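You operate a simulated robot arm through the tools that you are given. There is no shell and no other tool.

You are at the controls of a simulated robot arm. One attempt, no reset.

TASK
Swap the used teal tube for the empty orange tube.
Fine: slide the arm to TUBE 1; the used tube goes in the black rack, the orange tube in its place; arm back over it; spill nothing. Set down upright: what you pick out, orange tube.

Only the result counts: the job must be done as asked and must still hold three seconds after the hand-in. Knocking over, shifting, dropping, spilling or breaking anything else fails it.

THE ROBOT
A 7-joint arm with a two-finger parallel gripper, fixed in place. Base frame: the origin is at the foot of the arm, x ahead of it, y to its left, z up. Readings come in mm, rad, newtons and seconds.
With the tool pointing down near the work surface it reaches from about 220 to 740 mm from the base axis. Its first joint turns from -2.897 to 2.897 rad. Payload 1.57 kg.
The tool frame sits at the grasp point between the pads (the TCP): z along the fingers, y along the line on which they close. The tips reach 30 mm beyond it. Largest opening 110 mm; finger width 24, thickness 12; the body of the gripper, 48 by 112 mm, starts 78 mm behind the TCP.
Orientation is that of the tool frame in the base frame, as [roll, pitch, yaw] about the fixed x, y, z axes, in that order (R = Rz(yaw) Ry(pitch) Rx(roll)). With the fingers straight down and closing along the base's y, the tool's x points along the base's -x, its y along +y and its z along -z.

THE INTERFACE
- The arm moves only by the tool step_arm. Its argument "steps" is a list of rows, each a list of 6 numbers: the shift along the tool's x, y, z in mm, then the turn, a rotation vector about the tool's x, y, z in rad. In form: [[x, y, z, wx, wy, wz], ...]. A call has 1 to 20 rows; each row shifts and turns the commanded pose from where the row before left it, along the tool's axes as they then stand. "hand" is the opening, from 0 (shut) to 1 (fully open), set as the call begins (left out, the last holds). Rows are played at 5 a second. More than 50 mm and 0.15 rad between two rows, or a gripper value outside its range, and nothing of the call is played. A pose out of reach is approached as far as the arm can. The call stops where the force on the tool passes 40 N (or 10 N more than at its start, if that is more) or the arm is blocked; 0.2 s more then pass. Each finger travels about 45 mm/s and halts on what it meets, pressing with about 27 N; the grip force reading is that of the motor and also rises with nothing between the fingers. The clock runs only during rows and for 0.2 s after the last one: add rows that do not move to give the fingers time. The reply holds the time, the measured pose of the TCP, the force on the tool along the base axes, the opening and the grip force, in the units named above and with some noise, with the torque about the TCP (base axes, N m) and any sound that the robot's microphone picked up.
- Cameras (640 x 400 px; columns grow to the right, rows downward): "scene" is fixed at [34.8, -496.2, 1392.9]; the picture's right is [0.82, -0.57, 0.00], its down [-0.19, -0.27, -0.94] and it looks along [0.54, 0.78, -0.33] (base axes); focal length 343 px, centre (320, 200). "wrist" rides on the gripper at [70, 16, -141] in the tool frame; the picture's right is [-0.23, 0.97, 0.00], its down [-0.86, -0.20, -0.48] and it looks along [-0.47, -0.11, 0.88] (tool axes); focal length 222 px, centre (320, 200). There is no depth. A picture from a camera that has moved, and an enlarged one, comes with that camera's place and axes in the base frame and with its lens. The place of the scene camera against the robot may be out by one fixed shift of up to 25 mm in any direction.
- capture(camera): a new picture of that camera. No time passes.
- lift_body(by): slides the trunk up (or, below 0, down) by that many mm; the arm rides with it, the base frame stays. It gives what a move gives, with no picture.
- enlarge(camera, box): a new picture of the part [left, top, right, bottom] of that camera's present view, enlarged. No time passes.
- sign_off(): hands the job in; it is judged then, once.

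Nothing tells you positions but the pictures and the camera data. Unless the task says otherwise, let go and move clear before handing in.

The tools are called after ">>>" as name(argument=value, ...) on one line, values as JSON. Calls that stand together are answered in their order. step_arm: Moves the arm, as the interface text tells. Its arguments: {"type":"object","properties":{"steps":{"type":"array"},"hand":{"type":"number"}},"required":["steps"]} The other tools are called the same way: lift_body (by) slides the trunk up or down; capture (camera) takes a picture; enlarge (camera, box) takes an enlarged picture of a part of a camera's view; sign_off () hands the job in.

At the start:

```text
t: 0.0
tcp_pos: [429.0, 106.0, 1246.7]
ee_rot: [3.141, 0.0, -3.141]
wrist_force: [0.1, -0.2, 0.1]
torque: [0.0, 0.02, 0.0]
grip_width: 110.3
gripper_force: 0.0
trunk travel left (down, up): [-525.0, 65.0]
```

scene: 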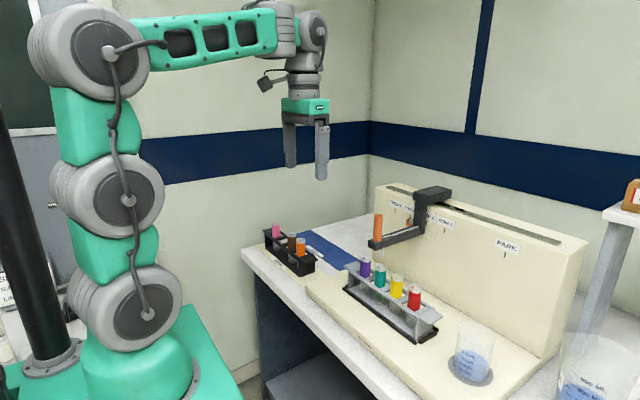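
wrist: 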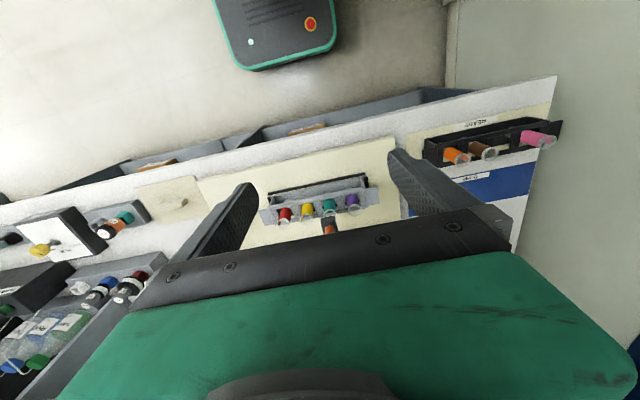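

I see a bench with a grey rack of capped tubes (purple, teal, yellow, red), a black rack with pink, brown and orange tubes, and a beige panel behind with a sliding arm. I'll look closer before planning.

>>> enlarge(camera="scene", box=[330, 170, 530, 295])

>>> enlarge(camera="scene", box=[240, 200, 400, 300])

>>> enlarge(camera="scene", box=[330, 250, 490, 350])

>>> enlarge(camera="wrist", box=[240, 150, 400, 250])

>>> enlarge(camera="wrist", box=[400, 100, 560, 200])

```text
3.20 times, centred on (430, 232) of scene
camera zoom: at [34.8, -496.2, 1392.9], right [0.82, -0.57, 0.0], down [-0.19, -0.27, -0.94], along [0.54, 0.78, -0.33], focal length 1099 px, centre (-32, 96)
```

zoom: 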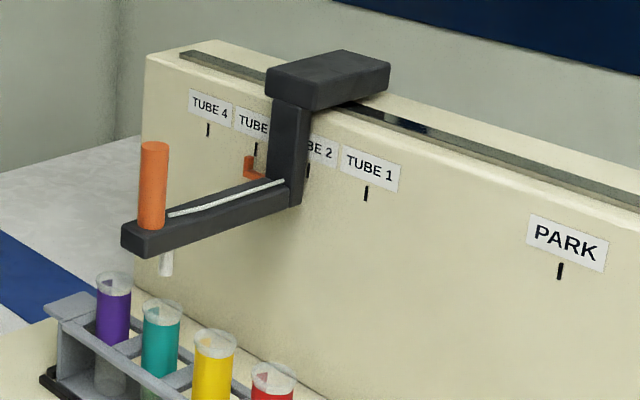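

```text
4.00 times, centred on (320, 250) of scene
camera zoom: at [34.8, -496.2, 1392.9], right [0.82, -0.57, 0.0], down [-0.19, -0.27, -0.94], along [0.54, 0.78, -0.33], focal length 1374 px, centre (320, 0)
```

zoom: 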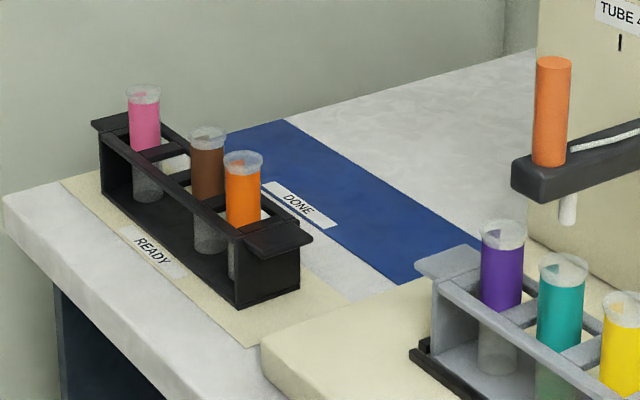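

```text
4.00 times, centred on (410, 300) of scene
camera zoom: at [34.8, -496.2, 1392.9], right [0.82, -0.57, 0.0], down [-0.19, -0.27, -0.94], along [0.54, 0.78, -0.33], focal length 1374 px, centre (-40, -200)
```

zoom: 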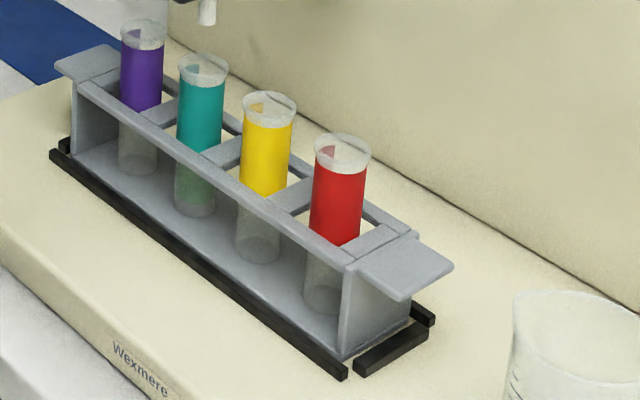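

```text
4.00 times, centred on (320, 200) of wrist
camera zoom: at [360.4, 122.0, 1389.3], right [0.23, 0.97, 0.0], down [0.86, -0.2, 0.48], along [0.47, -0.11, -0.88], focal length 888 px, centre (320, 200)
```

zoom: 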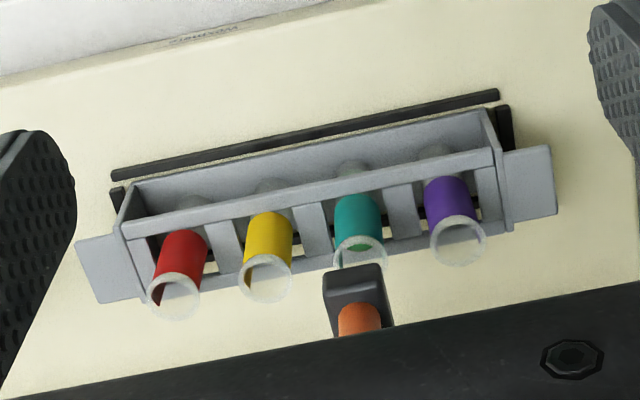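

```text
4.00 times, centred on (480, 150) of wrist
camera zoom: at [360.4, 122.0, 1389.3], right [0.23, 0.97, 0.0], down [0.86, -0.2, 0.48], along [0.47, -0.11, -0.88], focal length 888 px, centre (-320, 400)
```

zoom: 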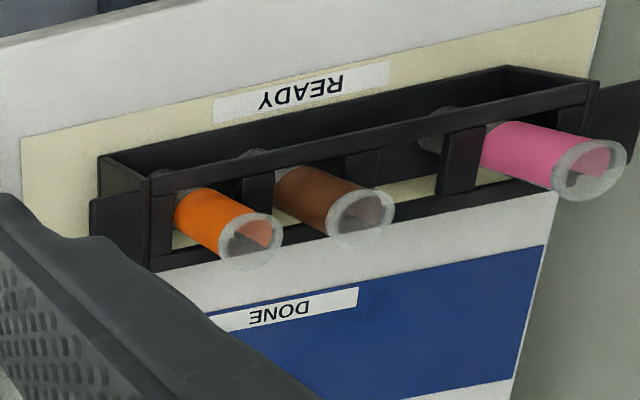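

The slide arm's probe hangs near the teal tube, which is the third position. I'll move the hand higher and further forward to get wrist views I can triangulate from.

>>> step_arm(steps=[[-40, 0, 0, 0, 0, 0], [-40, 0, 0, 0, 0, 0], [-40, 0, 0, 0, 0, 0]])

>>> capture(camera="wrist")

>>> enlarge(camera="wrist", box=[220, 60, 420, 185])

>>> enlarge(camera="wrist", box=[220, 150, 420, 275])

```text
t: 0.8
tcp_pos: [551.8, 105.9, 1246.9]
ee_rot: [-3.141, 0.0, 3.14]
wrist_force: [0.1, -0.7, -0.1]
torque: [0.01, 0.02, 0.03]
grip_width: 110.1
gripper_force: 0.1
trunk travel left (down, up): [-525.0, 65.0]
```

```text
taken
camera wrist: at [482.9, 122.4, 1389.2], right [0.23, 0.97, 0.0], down [0.86, -0.2, 0.48], along [0.47, -0.11, -0.88], focal length 222 px, centre (320, 200)
```

wrist: 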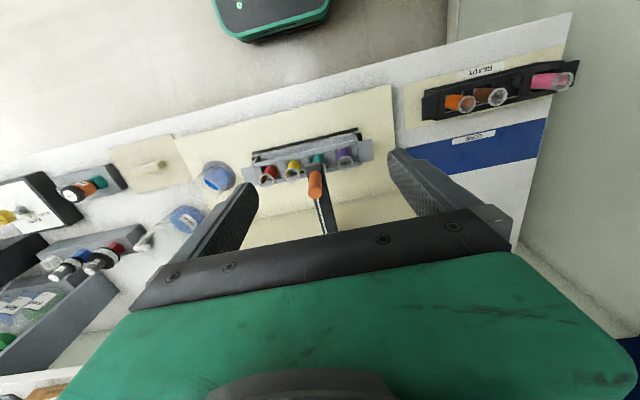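

```text
3.20 times, centred on (320, 122) of wrist
camera zoom: at [482.9, 122.4, 1389.2], right [0.23, 0.97, 0.0], down [0.86, -0.2, 0.48], along [0.47, -0.11, -0.88], focal length 711 px, centre (320, 448)
```

zoom: 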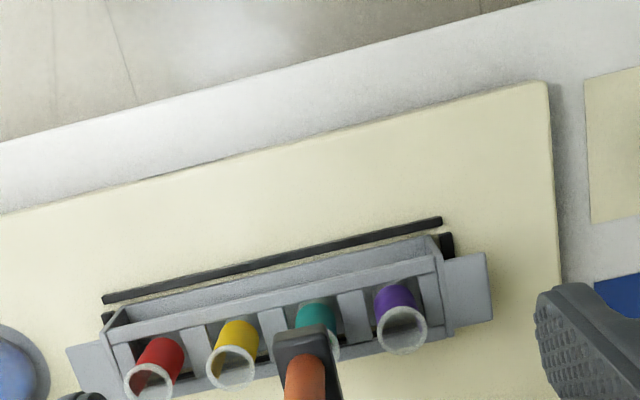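

```text
3.20 times, centred on (320, 212) of wrist
camera zoom: at [482.9, 122.4, 1389.2], right [0.23, 0.97, 0.0], down [0.86, -0.2, 0.48], along [0.47, -0.11, -0.88], focal length 711 px, centre (320, 160)
```

zoom: 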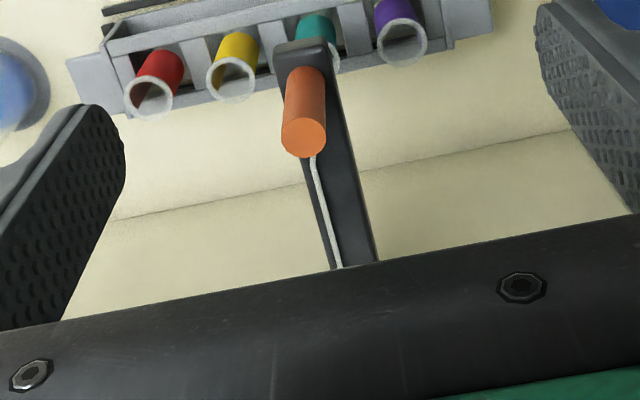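

The tubes stand at about x 650 with a 60 mm pitch along y, and teal is near y 80. Next I'll tilt the hand to face the panel and read the slide arm's pointer against the ticks.

>>> step_arm(steps=[[40, -20, 0, 0, 0, 0], [40, -20, 0, 0, 0, 0], [40, -20, 0, 0, 0, 0], [0, 0, 0, 0, -0.14, 0], [0, 0, 0, 0, -0.14, 0], [0, 0, 0, 0, -0.14, 0], [0, 0, 0, 0, -0.14, 0], [0, 0, 0, 0, -0.14, 0]])

>>> capture(camera="wrist")

>>> capture(camera="scene")

```text
t: 2.3
tcp_pos: [442.6, 65.0, 1199.8]
ee_rot: [3.13, 0.309, -3.098]
wrist_force: [-1.7, -0.3, 0.4]
torque: [-0.01, -0.07, 0.05]
grip_width: 109.9
gripper_force: 0.1
out of reach, approached as far as the arm can: row 7
trunk travel left (down, up): [-525.0, 65.0]
stopped in row 7: the arm was blocked; the commanded pose is now the measured one
```

```text
taken
camera wrist: at [333.7, 75.1, 1312.8], right [0.17, 0.98, 0.08], down [0.68, -0.18, 0.71], along [0.71, -0.07, -0.7], focal length 222 px, centre (320, 200)
```

wrist: 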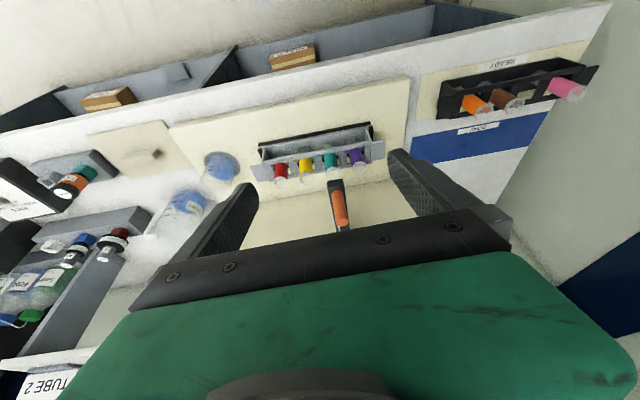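

```text
taken
```

scene: 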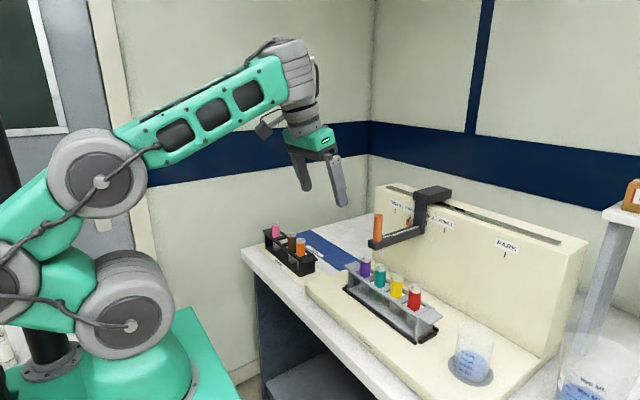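

The wrist stopped at a joint limit partway through the tilt, and nothing was touched. There's a label at the lower left of the wrist view and a close-up of the panel available here, so I'll zoom in on both.

>>> enlarge(camera="wrist", box=[0, 300, 160, 400])

>>> enlarge(camera="wrist", box=[240, 130, 400, 230])

>>> enlarge(camera="scene", box=[370, 180, 450, 230])

>>> enlarge(camera="wrist", box=[420, 50, 620, 175])

```text
4.00 times, centred on (80, 350) of wrist
camera zoom: at [333.7, 75.1, 1312.8], right [0.17, 0.98, 0.08], down [0.68, -0.18, 0.71], along [0.71, -0.07, -0.7], focal length 888 px, centre (1280, -400)
```

zoom: 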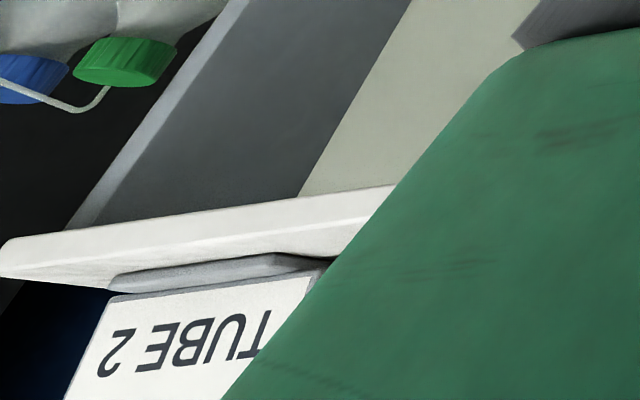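

```text
4.00 times, centred on (320, 180) of wrist
camera zoom: at [333.7, 75.1, 1312.8], right [0.17, 0.98, 0.08], down [0.68, -0.18, 0.71], along [0.71, -0.07, -0.7], focal length 888 px, centre (320, 280)
```

zoom: 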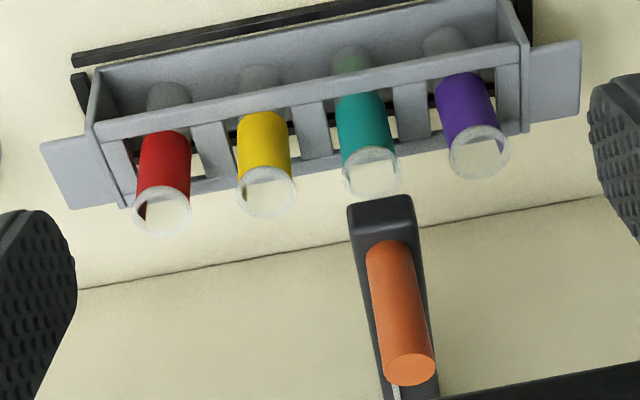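

```text
8.00 times, centred on (410, 205) of scene
camera zoom: at [34.8, -496.2, 1392.9], right [0.82, -0.57, 0.0], down [-0.19, -0.27, -0.94], along [0.54, 0.78, -0.33], focal length 2747 px, centre (-400, 160)
```

zoom: 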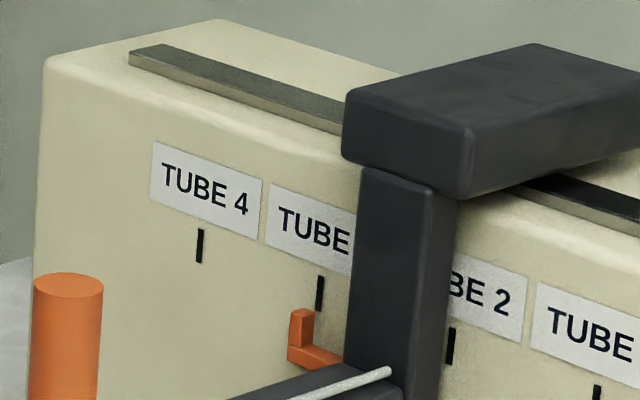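

```text
3.20 times, centred on (520, 112) of wrist
camera zoom: at [333.7, 75.1, 1312.8], right [0.17, 0.98, 0.08], down [0.68, -0.18, 0.71], along [0.71, -0.07, -0.7], focal length 711 px, centre (-320, 480)
```

zoom: 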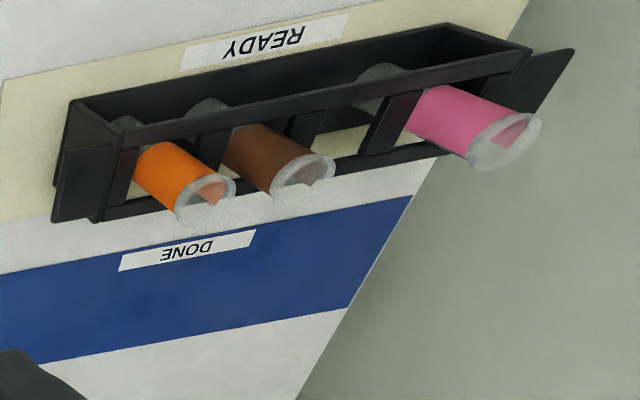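

The probe sits over teal at about y 78.5, and the empty slot in the black rack is around y 528. The tilt folded the arm awkwardly, so I'll undo it first and check the posture.

>>> step_arm(steps=[[0, 0, 0, 0, 0.1, 0], [0, 0, 0, 0, 0.1, 0], [0, 0, 0, 0.0116, 0.109, 0], [0, 0, 0, 0, 0, 0.0436], [0, 0, 0, 0, 0, 0]])

>>> capture(camera="scene")

```text
t: 3.5
tcp_pos: [445.5, 66.4, 1202.2]
ee_rot: [-3.139, -0.006, -3.141]
wrist_force: [-0.2, 0.5, 0.2]
torque: [0.01, -0.02, -0.01]
grip_width: 110.1
gripper_force: 0.2
trunk travel left (down, up): [-525.0, 65.0]
```

```text
taken
```

scene: 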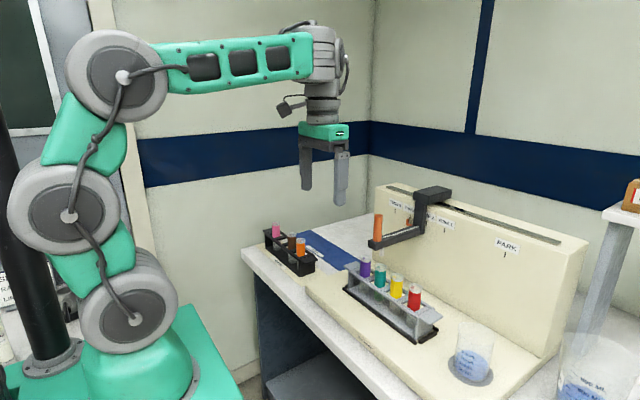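

The posture is normal again. Next I'll swing over toward the black rack to measure its slots from above and see how far the arm reaches there.

>>> step_arm(steps=[[0, 45, 0, 0, 0, 0], [0, 45, 0, 0, 0, 0], [0, 45, 0, 0, 0, 0], [0, 45, 0, 0, 0, 0], [0, 45, 0, 0, 0, 0], [0, 45, 10, 0, 0, 0], [0, 45, 20, 0, 0, 0], [-5, 45, 20, 0, 0, 0], [0, 0, 0, 0, 0, 0]])

>>> capture(camera="wrist")

>>> capture(camera="scene")

```text
t: 5.5
tcp_pos: [451.3, 422.2, 1153.4]
ee_rot: [-3.14, -0.003, -3.141]
wrist_force: [-0.3, -0.5, 0.5]
torque: [0.02, -0.02, 0.03]
grip_width: 110.1
gripper_force: 0.0
trunk travel left (down, up): [-525.0, 65.0]
```

```text
taken
camera wrist: at [382.8, 438.3, 1294.5], right [0.23, 0.97, 0.0], down [0.86, -0.2, 0.48], along [0.46, -0.11, -0.88], focal length 222 px, centre (320, 200)
```

wrist: 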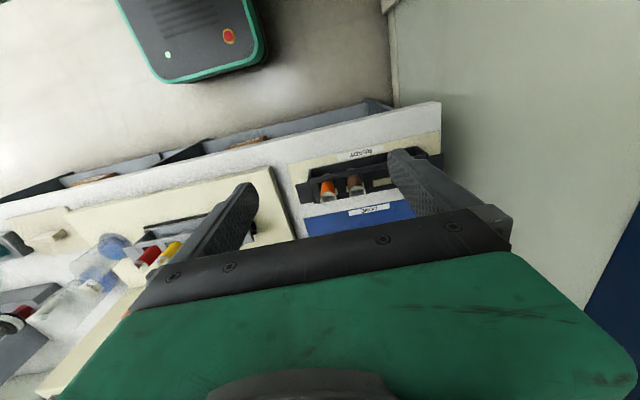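

```text
taken
```

scene: 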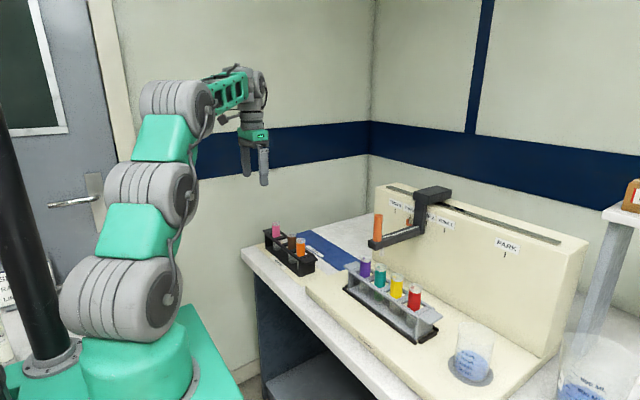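

>>> enlarge(camera="wrist", box=[280, 130, 460, 242])

>>> step_arm(steps=[[0, 40, 0, 0, 0, 0], [0, 40, 0, 0, 0, 0], [0, 0, 0, 0, 0, 0]])

>>> enlarge(camera="wrist", box=[230, 120, 410, 232])

>>> capture(camera="wrist")

```text
3.56 times, centred on (370, 186) of wrist
camera zoom: at [382.8, 438.3, 1294.5], right [0.23, 0.97, 0.0], down [0.86, -0.2, 0.48], along [0.46, -0.11, -0.88], focal length 790 px, centre (142, 250)
```

zoom: 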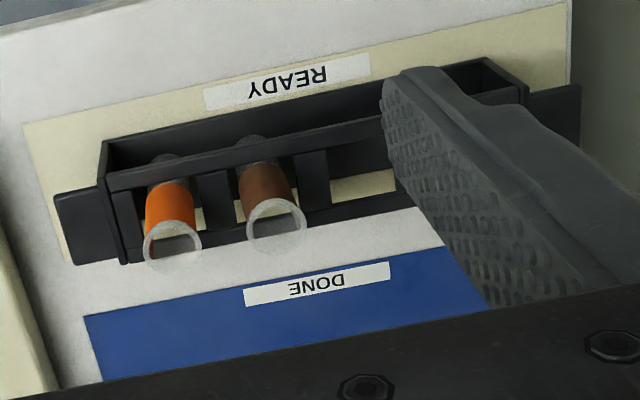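

```text
t: 6.3
tcp_pos: [444.6, 498.4, 1148.9]
ee_rot: [-3.139, -0.007, -3.141]
wrist_force: [-0.1, 0.3, 0.1]
torque: [-0.04, 0.0, 0.03]
grip_width: 110.3
gripper_force: 0.1
out of reach, approached as far as the arm can: row 2
trunk travel left (down, up): [-525.0, 65.0]
```

```text
3.56 times, centred on (320, 176) of wrist
camera zoom: at [377.1, 515.9, 1290.6], right [0.23, 0.97, 0.0], down [0.86, -0.2, 0.47], along [0.46, -0.11, -0.88], focal length 790 px, centre (320, 285)
```

zoom: 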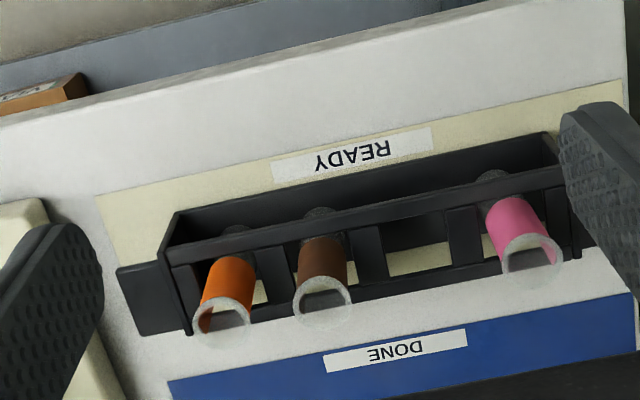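

```text
taken
camera wrist: at [377.1, 515.9, 1290.6], right [0.23, 0.97, 0.0], down [0.86, -0.2, 0.47], along [0.46, -0.11, -0.88], focal length 222 px, centre (320, 200)
```

wrist: 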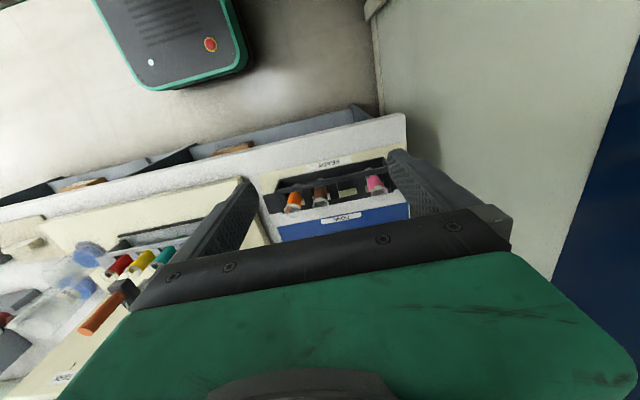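

The black rack tubes are at y ≈ 406, 466 and 586 with x ≈ 595, and the gap is at y ≈ 526, about 795 mm from the base axis. A straight-down tool can't reach that far, so I'll test an outward tilt above the rack, empty-handed and at a safe height.

>>> step_arm(steps=[[0, 0, 20, 0, 0, -0.1445], [0, 0, 20, 0, 0, -0.1445], [0, 0, 20, 0, 0, -0.1445], [0, 0, 20, 0, 0, -0.1445], [0, 0, 20, 0, 0, -0.1445], [0, 0, 0, 0, 0, 0]])

>>> capture(camera="scene")

```text
t: 7.7
tcp_pos: [446.2, 500.8, 1051.5]
ee_rot: [3.14, -0.006, -2.418]
wrist_force: [0.5, -0.7, 0.0]
torque: [0.01, -0.02, 0.0]
grip_width: 109.8
gripper_force: 0.1
trunk travel left (down, up): [-525.0, 65.0]
```

```text
taken
```

scene: 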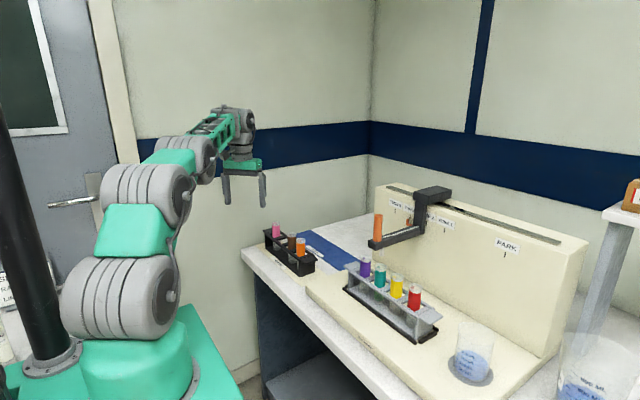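

>>> step_arm(steps=[[0, 0, 0, 0, -0.1, 0], [0, 0, 0, 0, -0.1, 0], [0, 0, 0, 0, -0.1, 0], [0, 0, 0, 0, -0.1, 0], [0, 0, 0, 0, 0, 0]])

>>> capture(camera="wrist")

>>> capture(camera="scene")

```text
t: 8.9
tcp_pos: [445.6, 501.2, 1050.0]
ee_rot: [3.139, 0.396, -2.418]
wrist_force: [0.0, -0.4, 0.7]
torque: [0.01, 0.01, -0.01]
grip_width: 110.1
gripper_force: 0.0
trunk travel left (down, up): [-525.0, 65.0]
```

```text
taken
camera wrist: at [346.8, 433.7, 1152.9], right [-0.49, 0.87, 0.09], down [0.59, 0.25, 0.77], along [0.65, 0.43, -0.63], focal length 222 px, centre (320, 200)
```

wrist: 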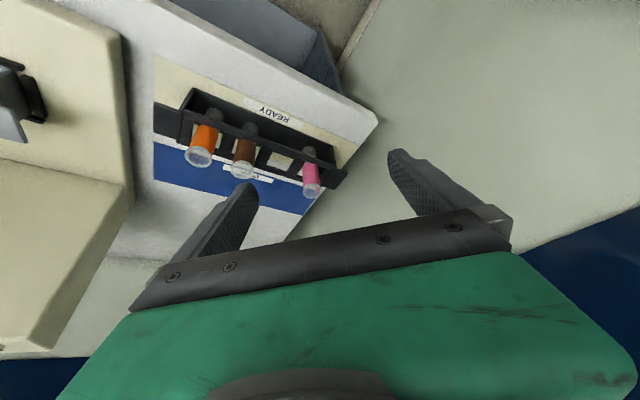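

```text
taken
```

scene: 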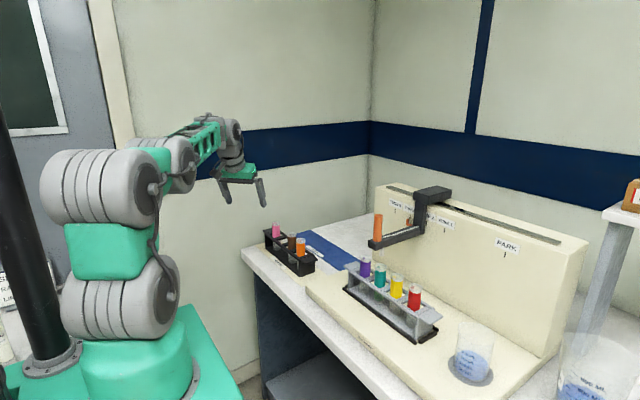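

>>> step_arm(steps=[[-25, -20.2, 24, 0, 0, 0], [-25, -20.2, 24, 0, 0, 0], [-25, -20.2, 24, 0, 0, 0], [-25, -20.2, 24, 0, 0, 0], [0, 0, 0, 0, 0, 0]])

>>> capture(camera="wrist")

>>> capture(camera="scene")

```text
t: 10.1
tcp_pos: [596.5, 523.0, 997.8]
ee_rot: [3.14, 0.393, -2.42]
wrist_force: [0.2, -0.5, -0.2]
torque: [0.04, 0.01, 0.0]
grip_width: 109.9
gripper_force: 0.0
trunk travel left (down, up): [-525.0, 65.0]
```

```text
taken
camera wrist: at [497.8, 455.9, 1101.4], right [-0.49, 0.87, 0.09], down [0.59, 0.25, 0.77], along [0.65, 0.43, -0.63], focal length 222 px, centre (320, 200)
```

wrist: 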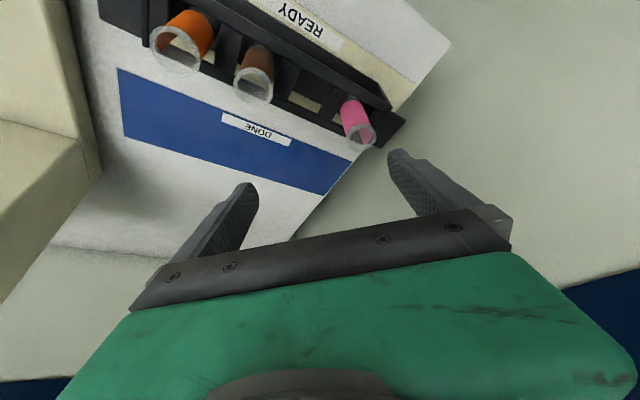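

```text
taken
```

scene: 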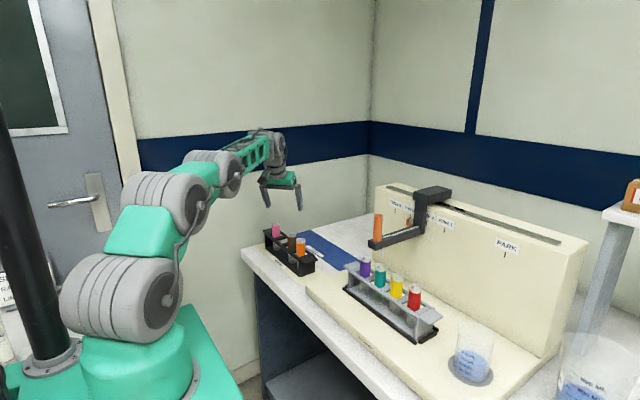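

The tilted tool reaches the empty slot. I'll zoom in to measure the slot and tubes accurately from here.

>>> enlarge(camera="wrist", box=[230, 50, 422, 170])

>>> enlarge(camera="wrist", box=[90, 0, 282, 120])

>>> enlarge(camera="scene", box=[240, 180, 336, 240])

>>> enlarge(camera="scene", box=[256, 220, 336, 270])

```text
3.33 times, centred on (326, 110) of wrist
camera zoom: at [497.8, 455.9, 1101.4], right [-0.49, 0.87, 0.09], down [0.59, 0.25, 0.77], along [0.65, 0.43, -0.63], focal length 740 px, centre (300, 500)
```

zoom: 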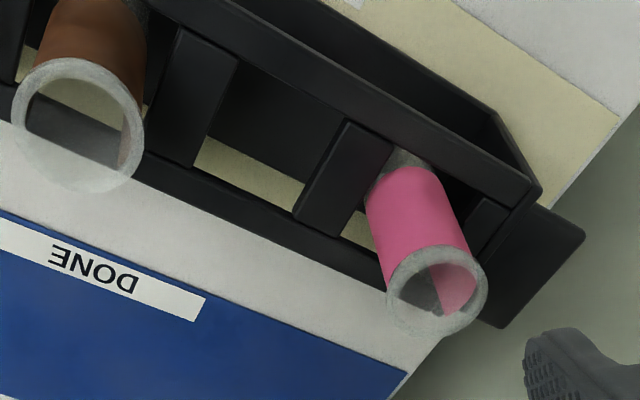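

```text
3.33 times, centred on (186, 60) of wrist
camera zoom: at [497.8, 455.9, 1101.4], right [-0.49, 0.87, 0.09], down [0.59, 0.25, 0.77], along [0.65, 0.43, -0.63], focal length 740 px, centre (767, 667)
```

zoom: 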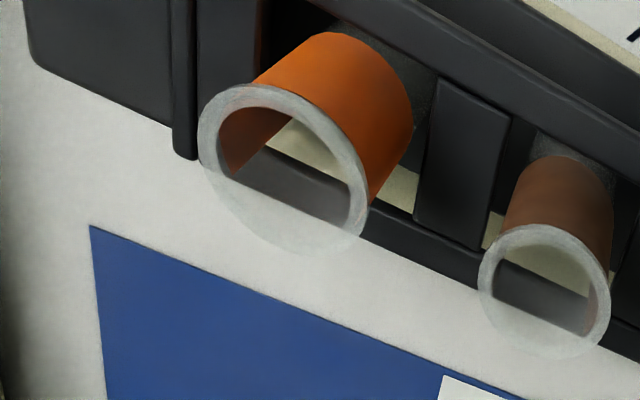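

```text
6.67 times, centred on (288, 210) of scene
camera zoom: at [34.8, -496.2, 1392.9], right [0.82, -0.57, 0.0], down [-0.19, -0.27, -0.94], along [0.54, 0.78, -0.33], focal length 2289 px, centre (533, 133)
```

zoom: 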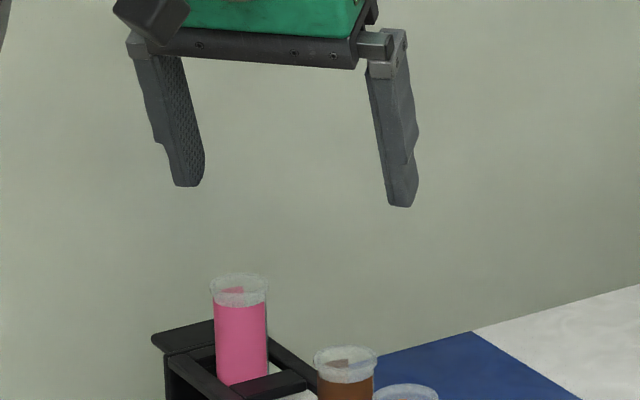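

```text
8.00 times, centred on (296, 245) of scene
camera zoom: at [34.8, -496.2, 1392.9], right [0.82, -0.57, 0.0], down [-0.19, -0.27, -0.94], along [0.54, 0.78, -0.33], focal length 2747 px, centre (512, -160)
```

zoom: 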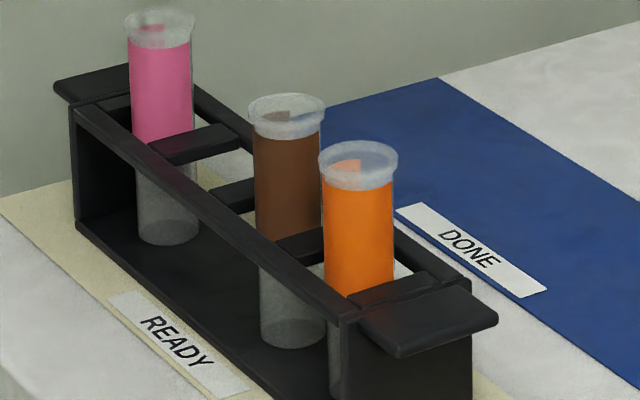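

The empty slot centre is about (594, 523.5), and the tilted tool reaches it comfortably. Now I'll retract, straighten the tool, and move in front of the slide arm's bar, which I place at y ≈ 79, z 989–1009.

>>> step_arm(steps=[[29.9, 0, -25.9, 0, 0, 0], [29.9, 0, -25.9, 0, 0, 0], [29.9, 0, -25.9, 0, 0, 0], [29.9, 0, -25.9, 0, 0, 0], [0, 0, 0, 0, 0.0983, 0], [0, 0, 0, 0, 0.0983, 0], [0, 0, 0, 0, 0.0983, 0], [0, 0, 0, 0, 0.0983, 0], [0, 0, 0, 0, 0, 0.1443], [0, 0, 0, 0, 0, 0.1443], [0, 0, 0, 0, 0, 0.1443], [0, 0, 0, 0, 0, 0.1443], [0, 0, 0, 0, 0, 0.1443], [0, 0, 0, 0, 0, 0]])

```text
t: 13.1
tcp_pos: [484.0, 425.9, 1048.8]
ee_rot: [3.139, 0.001, 3.14]
wrist_force: [0.3, -0.1, 0.3]
torque: [0.02, 0.0, -0.01]
grip_width: 110.1
gripper_force: 0.1
trunk travel left (down, up): [-525.0, 65.0]
```

>>> step_arm(steps=[[-2, -43.4, -1.4, 0, 0, 0], [-2, -43.4, -1.4, 0, 0, 0], [-2, -43.4, -1.4, 0, 0, 0], [-2, -43.4, -1.4, 0, 0, 0], [-2, -43.4, -1.4, 0, 0, 0], [-2, -43.4, -1.4, 0, 0, 0], [-2, -43.4, -1.4, 0, 0, 0], [-2, -43.4, -1.4, 0, 0, 0], [0, 0, 0, 0, 0, 0]])

>>> capture(camera="wrist")

>>> enlarge(camera="wrist", box=[230, 130, 420, 249])

>>> capture(camera="scene")

```text
t: 15.1
tcp_pos: [497.5, 76.4, 1057.7]
ee_rot: [3.139, 0.002, -3.14]
wrist_force: [1.0, 0.0, -0.3]
torque: [-0.01, 0.0, 0.0]
grip_width: 110.0
gripper_force: 0.1
trunk travel left (down, up): [-525.0, 65.0]
```

```text
taken
camera wrist: at [428.6, 92.1, 1198.8], right [0.23, 0.97, 0.0], down [0.86, -0.2, 0.48], along [0.47, -0.1, -0.88], focal length 222 px, centre (320, 200)
```

wrist: 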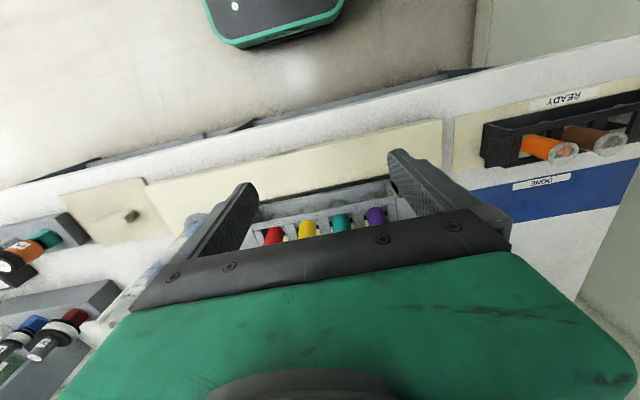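

```text
3.36 times, centred on (325, 190) of wrist
camera zoom: at [428.6, 92.1, 1198.8], right [0.23, 0.97, 0.0], down [0.86, -0.2, 0.48], along [0.47, -0.1, -0.88], focal length 747 px, centre (303, 235)
```

zoom: 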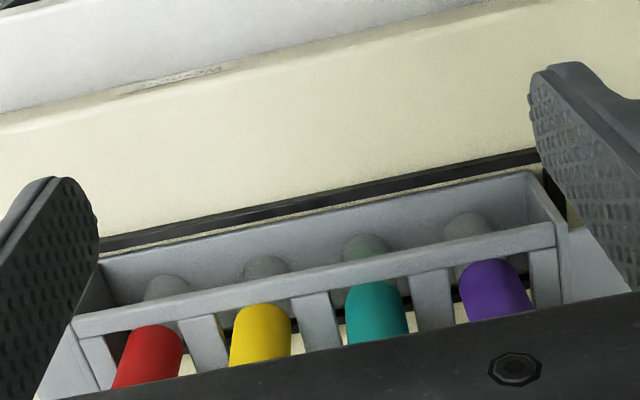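

```text
taken
```

scene: 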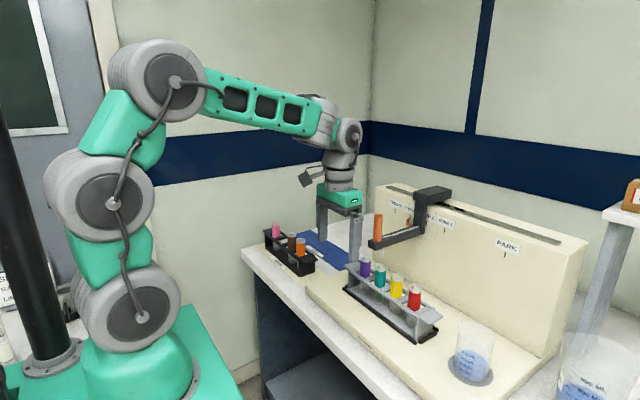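

>>> step_arm(steps=[[-38, 0.6, -0.6, 0, 0, 0], [-38, 0.6, -0.6, 0, 0, 0], [-38, 0.6, -0.6, 0, 0, 0], [-38, 0.6, -0.6, 0, 0, 0], [-35, 0.2, 0, 0, 0, 0], [0, 0, 0, 0, 0, 0]])

>>> capture(camera="wrist")

>>> enlarge(camera="wrist", box=[190, 100, 430, 250])

>>> enlarge(camera="scene", box=[320, 140, 480, 240])

```text
t: 16.5
tcp_pos: [686.5, 83.3, 1063.3]
ee_rot: [3.14, 0.001, -3.14]
wrist_force: [1.0, 0.1, -0.3]
torque: [0.04, 0.01, 0.03]
grip_width: 110.0
gripper_force: 0.0
trunk travel left (down, up): [-525.0, 65.0]
```

```text
taken
camera wrist: at [617.9, 98.0, 1203.9], right [0.23, 0.97, 0.0], down [0.86, -0.2, 0.48], along [0.47, -0.11, -0.88], focal length 222 px, centre (320, 200)
```

wrist: 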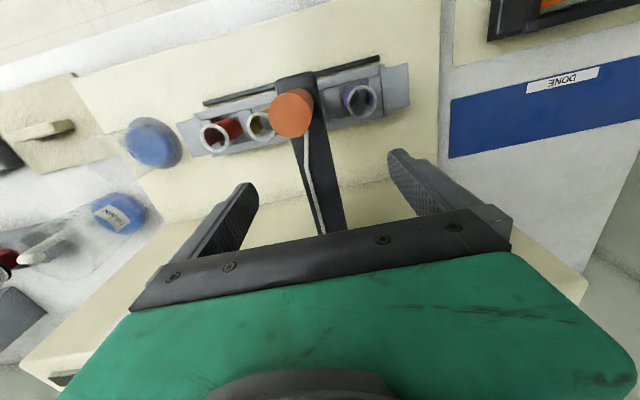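

```text
2.67 times, centred on (310, 175) of wrist
camera zoom: at [617.9, 98.0, 1203.9], right [0.23, 0.97, 0.0], down [0.86, -0.2, 0.48], along [0.47, -0.11, -0.88], focal length 592 px, centre (347, 267)
```

zoom: 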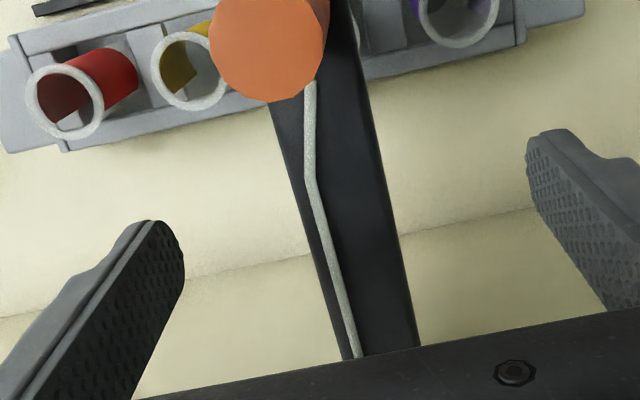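

```text
4.00 times, centred on (400, 190) of scene
camera zoom: at [34.8, -496.2, 1392.9], right [0.82, -0.57, 0.0], down [-0.19, -0.27, -0.94], along [0.54, 0.78, -0.33], focal length 1374 px, centre (0, 240)
```

zoom: 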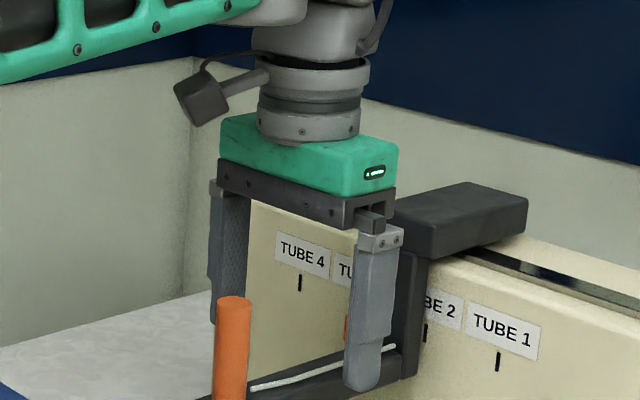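

The open fingers straddle the bar, which is about 24.5 mm wide and centred at y 78. I'll lower around it well clear of the probe, then close to a loose cage.

>>> step_arm(steps=[[-3.5, -5.3, 0, 0, 0, 0], [0, 0, 20, 0, 0, 0], [0, 0, 20, 0, 0, 0], [0, 0, 17, 0, 0, 0], [0, 0, 0, 0, 0, 0]])

>>> enlarge(camera="wrist", box=[190, 60, 430, 250])

>>> enlarge(camera="scene", box=[340, 160, 460, 260])

```text
t: 17.7
tcp_pos: [690.1, 76.5, 1004.1]
ee_rot: [3.14, 0.001, -3.141]
wrist_force: [0.2, 0.8, -0.2]
torque: [-0.02, 0.0, -0.01]
grip_width: 110.0
gripper_force: 0.0
trunk travel left (down, up): [-525.0, 65.0]
```

```text
2.11 times, centred on (310, 155) of wrist
camera zoom: at [621.1, 92.3, 1145.6], right [0.23, 0.97, 0.0], down [0.86, -0.2, 0.48], along [0.47, -0.11, -0.88], focal length 468 px, centre (341, 295)
```

zoom: 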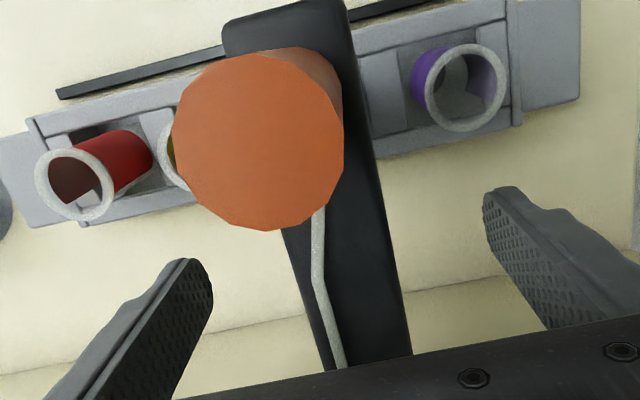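

```text
4.00 times, centred on (400, 210) of scene
camera zoom: at [34.8, -496.2, 1392.9], right [0.82, -0.57, 0.0], down [-0.19, -0.27, -0.94], along [0.54, 0.78, -0.33], focal length 1374 px, centre (0, 160)
```

zoom: 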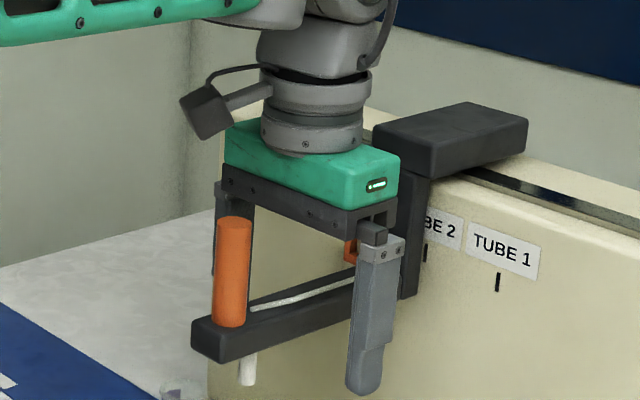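

>>> step_arm(steps=[[0, 1.5, 0, 0, 0, 0], [0, 0, 0, 0, 0, 0], [0, 0, 0, 0, 0, 0], [0, 0, 0, 0, 0, 0], [0, 0, 0, 0, 0, 0], [0, 0, 0, 0, 0, 0], [0, 0, 0, 0, 0, 0]], hand=0.255)

>>> enlarge(camera="wrist", box=[190, 60, 430, 250])

```text
t: 19.3
tcp_pos: [689.9, 78.1, 1005.0]
ee_rot: [3.138, 0.0, -3.139]
wrist_force: [0.2, 2.4, -0.5]
torque: [-0.05, -0.18, -0.19]
grip_width: 31.8
gripper_force: 34.2
trunk travel left (down, up): [-525.0, 65.0]
```

```text
2.11 times, centred on (310, 155) of wrist
camera zoom: at [621.3, 94.1, 1145.6], right [0.23, 0.97, 0.0], down [0.86, -0.2, 0.48], along [0.47, -0.11, -0.88], focal length 468 px, centre (341, 295)
```

zoom: 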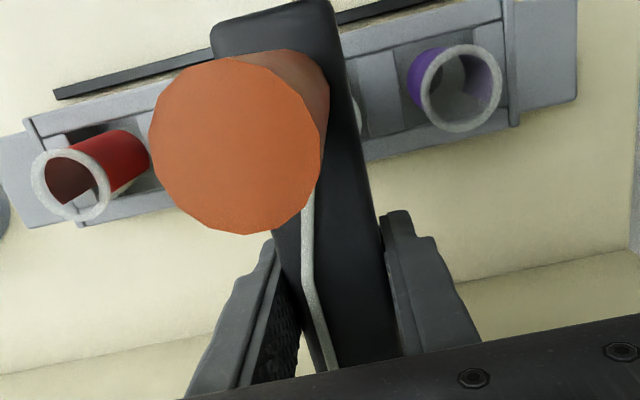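

The fingers hold the bar at 31.8 mm wide. I'll ease to a near-snug cage and slide the arm 120 mm toward TUBE 1 at a gentle speed.

>>> step_arm(steps=[[0, 0, 0, 0, 0, 0], [0, -5, 0, 0, 0, 0], [0, -10, 0, 0, 0, 0], [0, -10, 0, 0, 0, 0], [0, 0, 0, 0, 0, 0]], hand=0.305)

>>> enlarge(camera="scene", box=[340, 160, 500, 260])

```text
t: 20.5
tcp_pos: [690.7, 53.5, 1004.4]
ee_rot: [3.139, -0.001, -3.14]
wrist_force: [-0.8, 2.4, -1.0]
torque: [-0.05, 0.0, -0.02]
grip_width: 35.5
gripper_force: 0.5
trunk travel left (down, up): [-525.0, 65.0]
```

```text
4.00 times, centred on (420, 210) of scene
camera zoom: at [34.8, -496.2, 1392.9], right [0.82, -0.57, 0.0], down [-0.19, -0.27, -0.94], along [0.54, 0.78, -0.33], focal length 1374 px, centre (-80, 160)
```

zoom: 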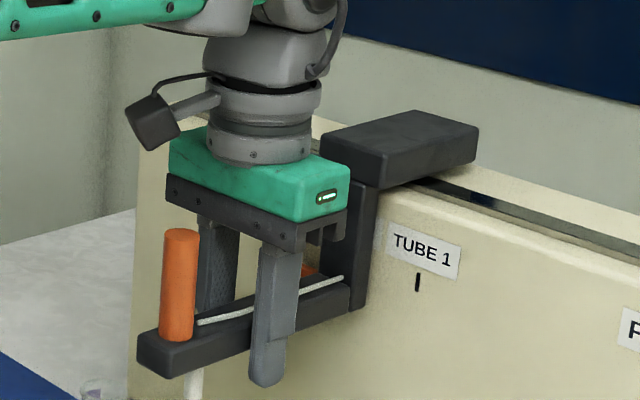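

>>> step_arm(steps=[[0, -10, 0, 0, 0, 0], [0, -10, 0, 0, 0, 0], [0, -10, 0, 0, 0, 0], [0, -10, 0, 0, 0, 0], [0, -10, 0, 0, 0, 0], [0, -10, 0, 0, 0, 0], [0, -10, 0, 0, 0, 0], [0, -10, 0, 0, 0, 0], [0, -8, 0, 0, 0, 0], [0, -5, 0, 0, 0, 0], [0, 0, 0, 0, 0, 0]])

>>> enlarge(camera="scene", box=[360, 160, 520, 260])

>>> enlarge(camera="wrist", box=[190, 60, 430, 250])

```text
t: 22.9
tcp_pos: [691.0, -40.9, 1004.9]
ee_rot: [3.139, 0.0, 3.141]
wrist_force: [0.0, 0.5, -0.2]
torque: [0.02, -0.01, -0.05]
grip_width: 34.2
gripper_force: 0.6
trunk travel left (down, up): [-525.0, 65.0]
```

```text
4.00 times, centred on (440, 210) of scene
camera zoom: at [34.8, -496.2, 1392.9], right [0.82, -0.57, 0.0], down [-0.19, -0.27, -0.94], along [0.54, 0.78, -0.33], focal length 1374 px, centre (-160, 160)
```

zoom: 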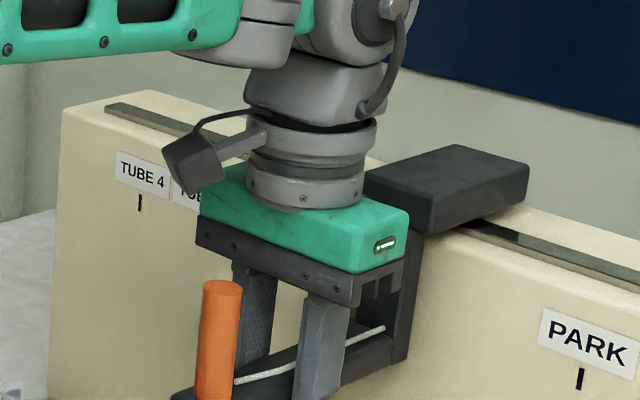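

```text
2.11 times, centred on (310, 155) of wrist
camera zoom: at [621.1, -25.4, 1146.4], right [0.23, 0.97, 0.0], down [0.86, -0.2, 0.48], along [0.47, -0.11, -0.88], focal length 468 px, centre (341, 295)
```

zoom: 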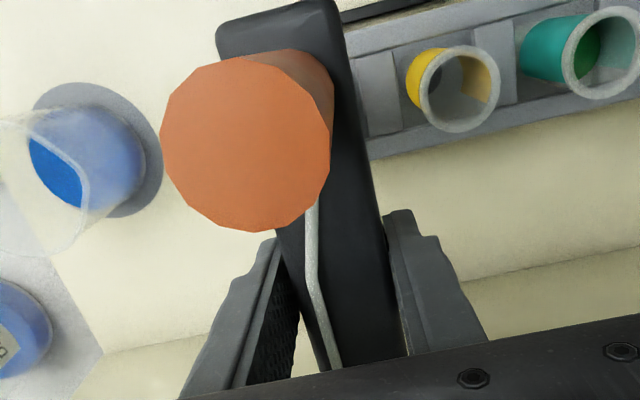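

The probe is at about y −41, over the red tube. I'll open, rise clear, and back off to check the pointer against the TUBE 1 tick.

>>> step_arm(steps=[[0, 0, 0, 0, 0, 0], [0, 0, 0, 0, 0, 0], [0, 0, 0, 0, 0, 0], [0, 0, 0, 0, 0, 0], [0, 0, 0, 0, 0, 0], [0, 0, -20, 0, 0, 0], [0, 0, -25, 0, 0, 0], [0, 0, -25, 0, 0, 0], [30, 0, -10, 0, 0, 0], [40, 0, 0, 0, 0, 0], [40, 0, 0, 0, 0, 0], [40, 0, 0, 0, 0, 0], [40, 0, 0, 0, 0, 0], [0, 0, 0, 0, 0, 0]], hand=1.0)

>>> capture(camera="scene")

>>> enlarge(camera="scene", box=[360, 180, 520, 280])

>>> enlarge(camera="scene", box=[400, 190, 480, 240])

```text
t: 25.9
tcp_pos: [500.0, -43.0, 1084.3]
ee_rot: [3.138, -0.001, -3.14]
wrist_force: [0.1, 0.8, 0.3]
torque: [0.01, 0.01, 0.01]
grip_width: 110.0
gripper_force: 0.1
trunk travel left (down, up): [-525.0, 65.0]
```

```text
taken
```

scene: 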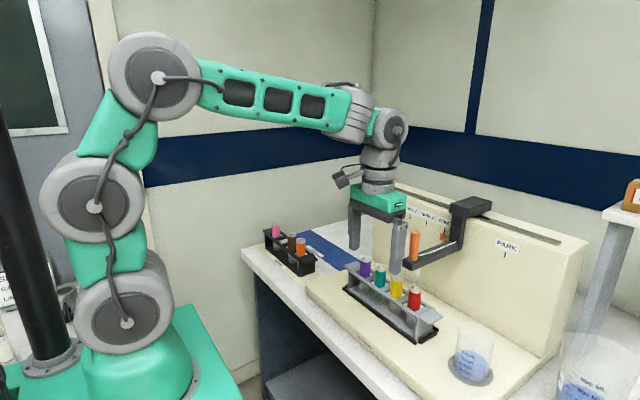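

```text
4.00 times, centred on (440, 230) of scene
camera zoom: at [34.8, -496.2, 1392.9], right [0.82, -0.57, 0.0], down [-0.19, -0.27, -0.94], along [0.54, 0.78, -0.33], focal length 1374 px, centre (-160, 80)
```

zoom: 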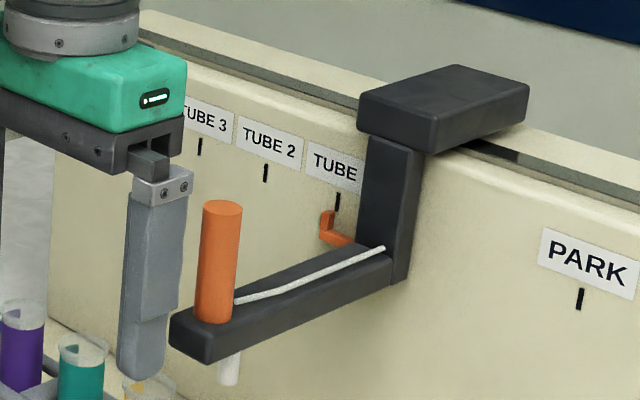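

```text
8.00 times, centred on (440, 215) of scene
camera zoom: at [34.8, -496.2, 1392.9], right [0.82, -0.57, 0.0], down [-0.19, -0.27, -0.94], along [0.54, 0.78, -0.33], focal length 2747 px, centre (-640, 80)
```

zoom: 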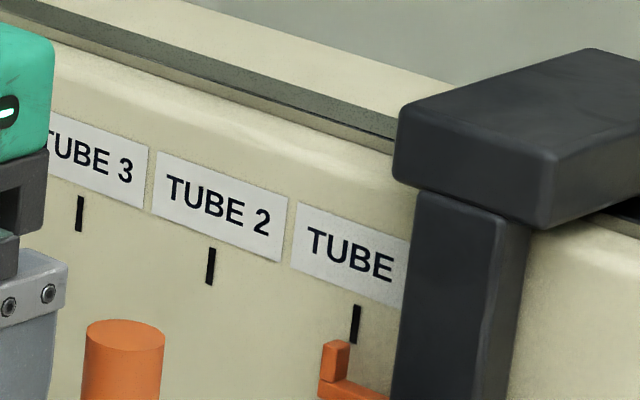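

The pointer lines up with TUBE 1 just as it did with TUBE 3 earlier, so the slide is correct. Next I'll tilt the tool and move in above teal for an accurate look.

>>> step_arm(steps=[[-15, 30.5, 6, 0, 0, 0], [-15, 30.5, 6, 0, 0, 0], [-15, 30.5, 6, 0, 0, 0], [-15, 30.5, 6, 0, 0, 0], [0, 0, 0, 0, -0.1, 0], [0, 0, 0, 0, -0.1, 0], [0, 0, 0, 0, -0.1, 0], [0, 0, 0, 0, -0.093, 0], [0, 0, 0, 0, 0, 0]])

>>> capture(camera="wrist")

>>> capture(camera="scene")

```text
t: 27.9
tcp_pos: [560.4, 81.6, 1061.7]
ee_rot: [3.138, 0.396, -3.141]
wrist_force: [-0.1, -0.2, 0.7]
torque: [0.02, -0.01, -0.03]
grip_width: 110.1
gripper_force: 0.1
trunk travel left (down, up): [-525.0, 65.0]
```

```text
taken
camera wrist: at [442.2, 96.8, 1164.9], right [0.21, 0.97, 0.09], down [0.61, -0.2, 0.77], along [0.77, -0.11, -0.63], focal length 222 px, centre (320, 200)
```

wrist: 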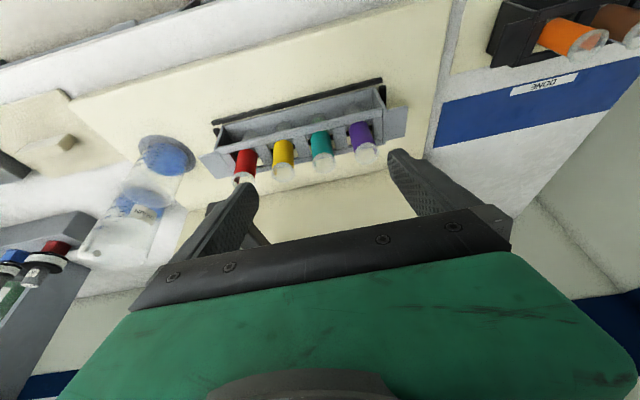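

```text
taken
```

scene: 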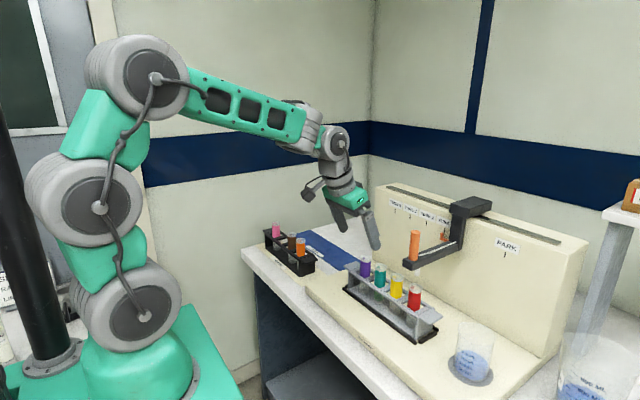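

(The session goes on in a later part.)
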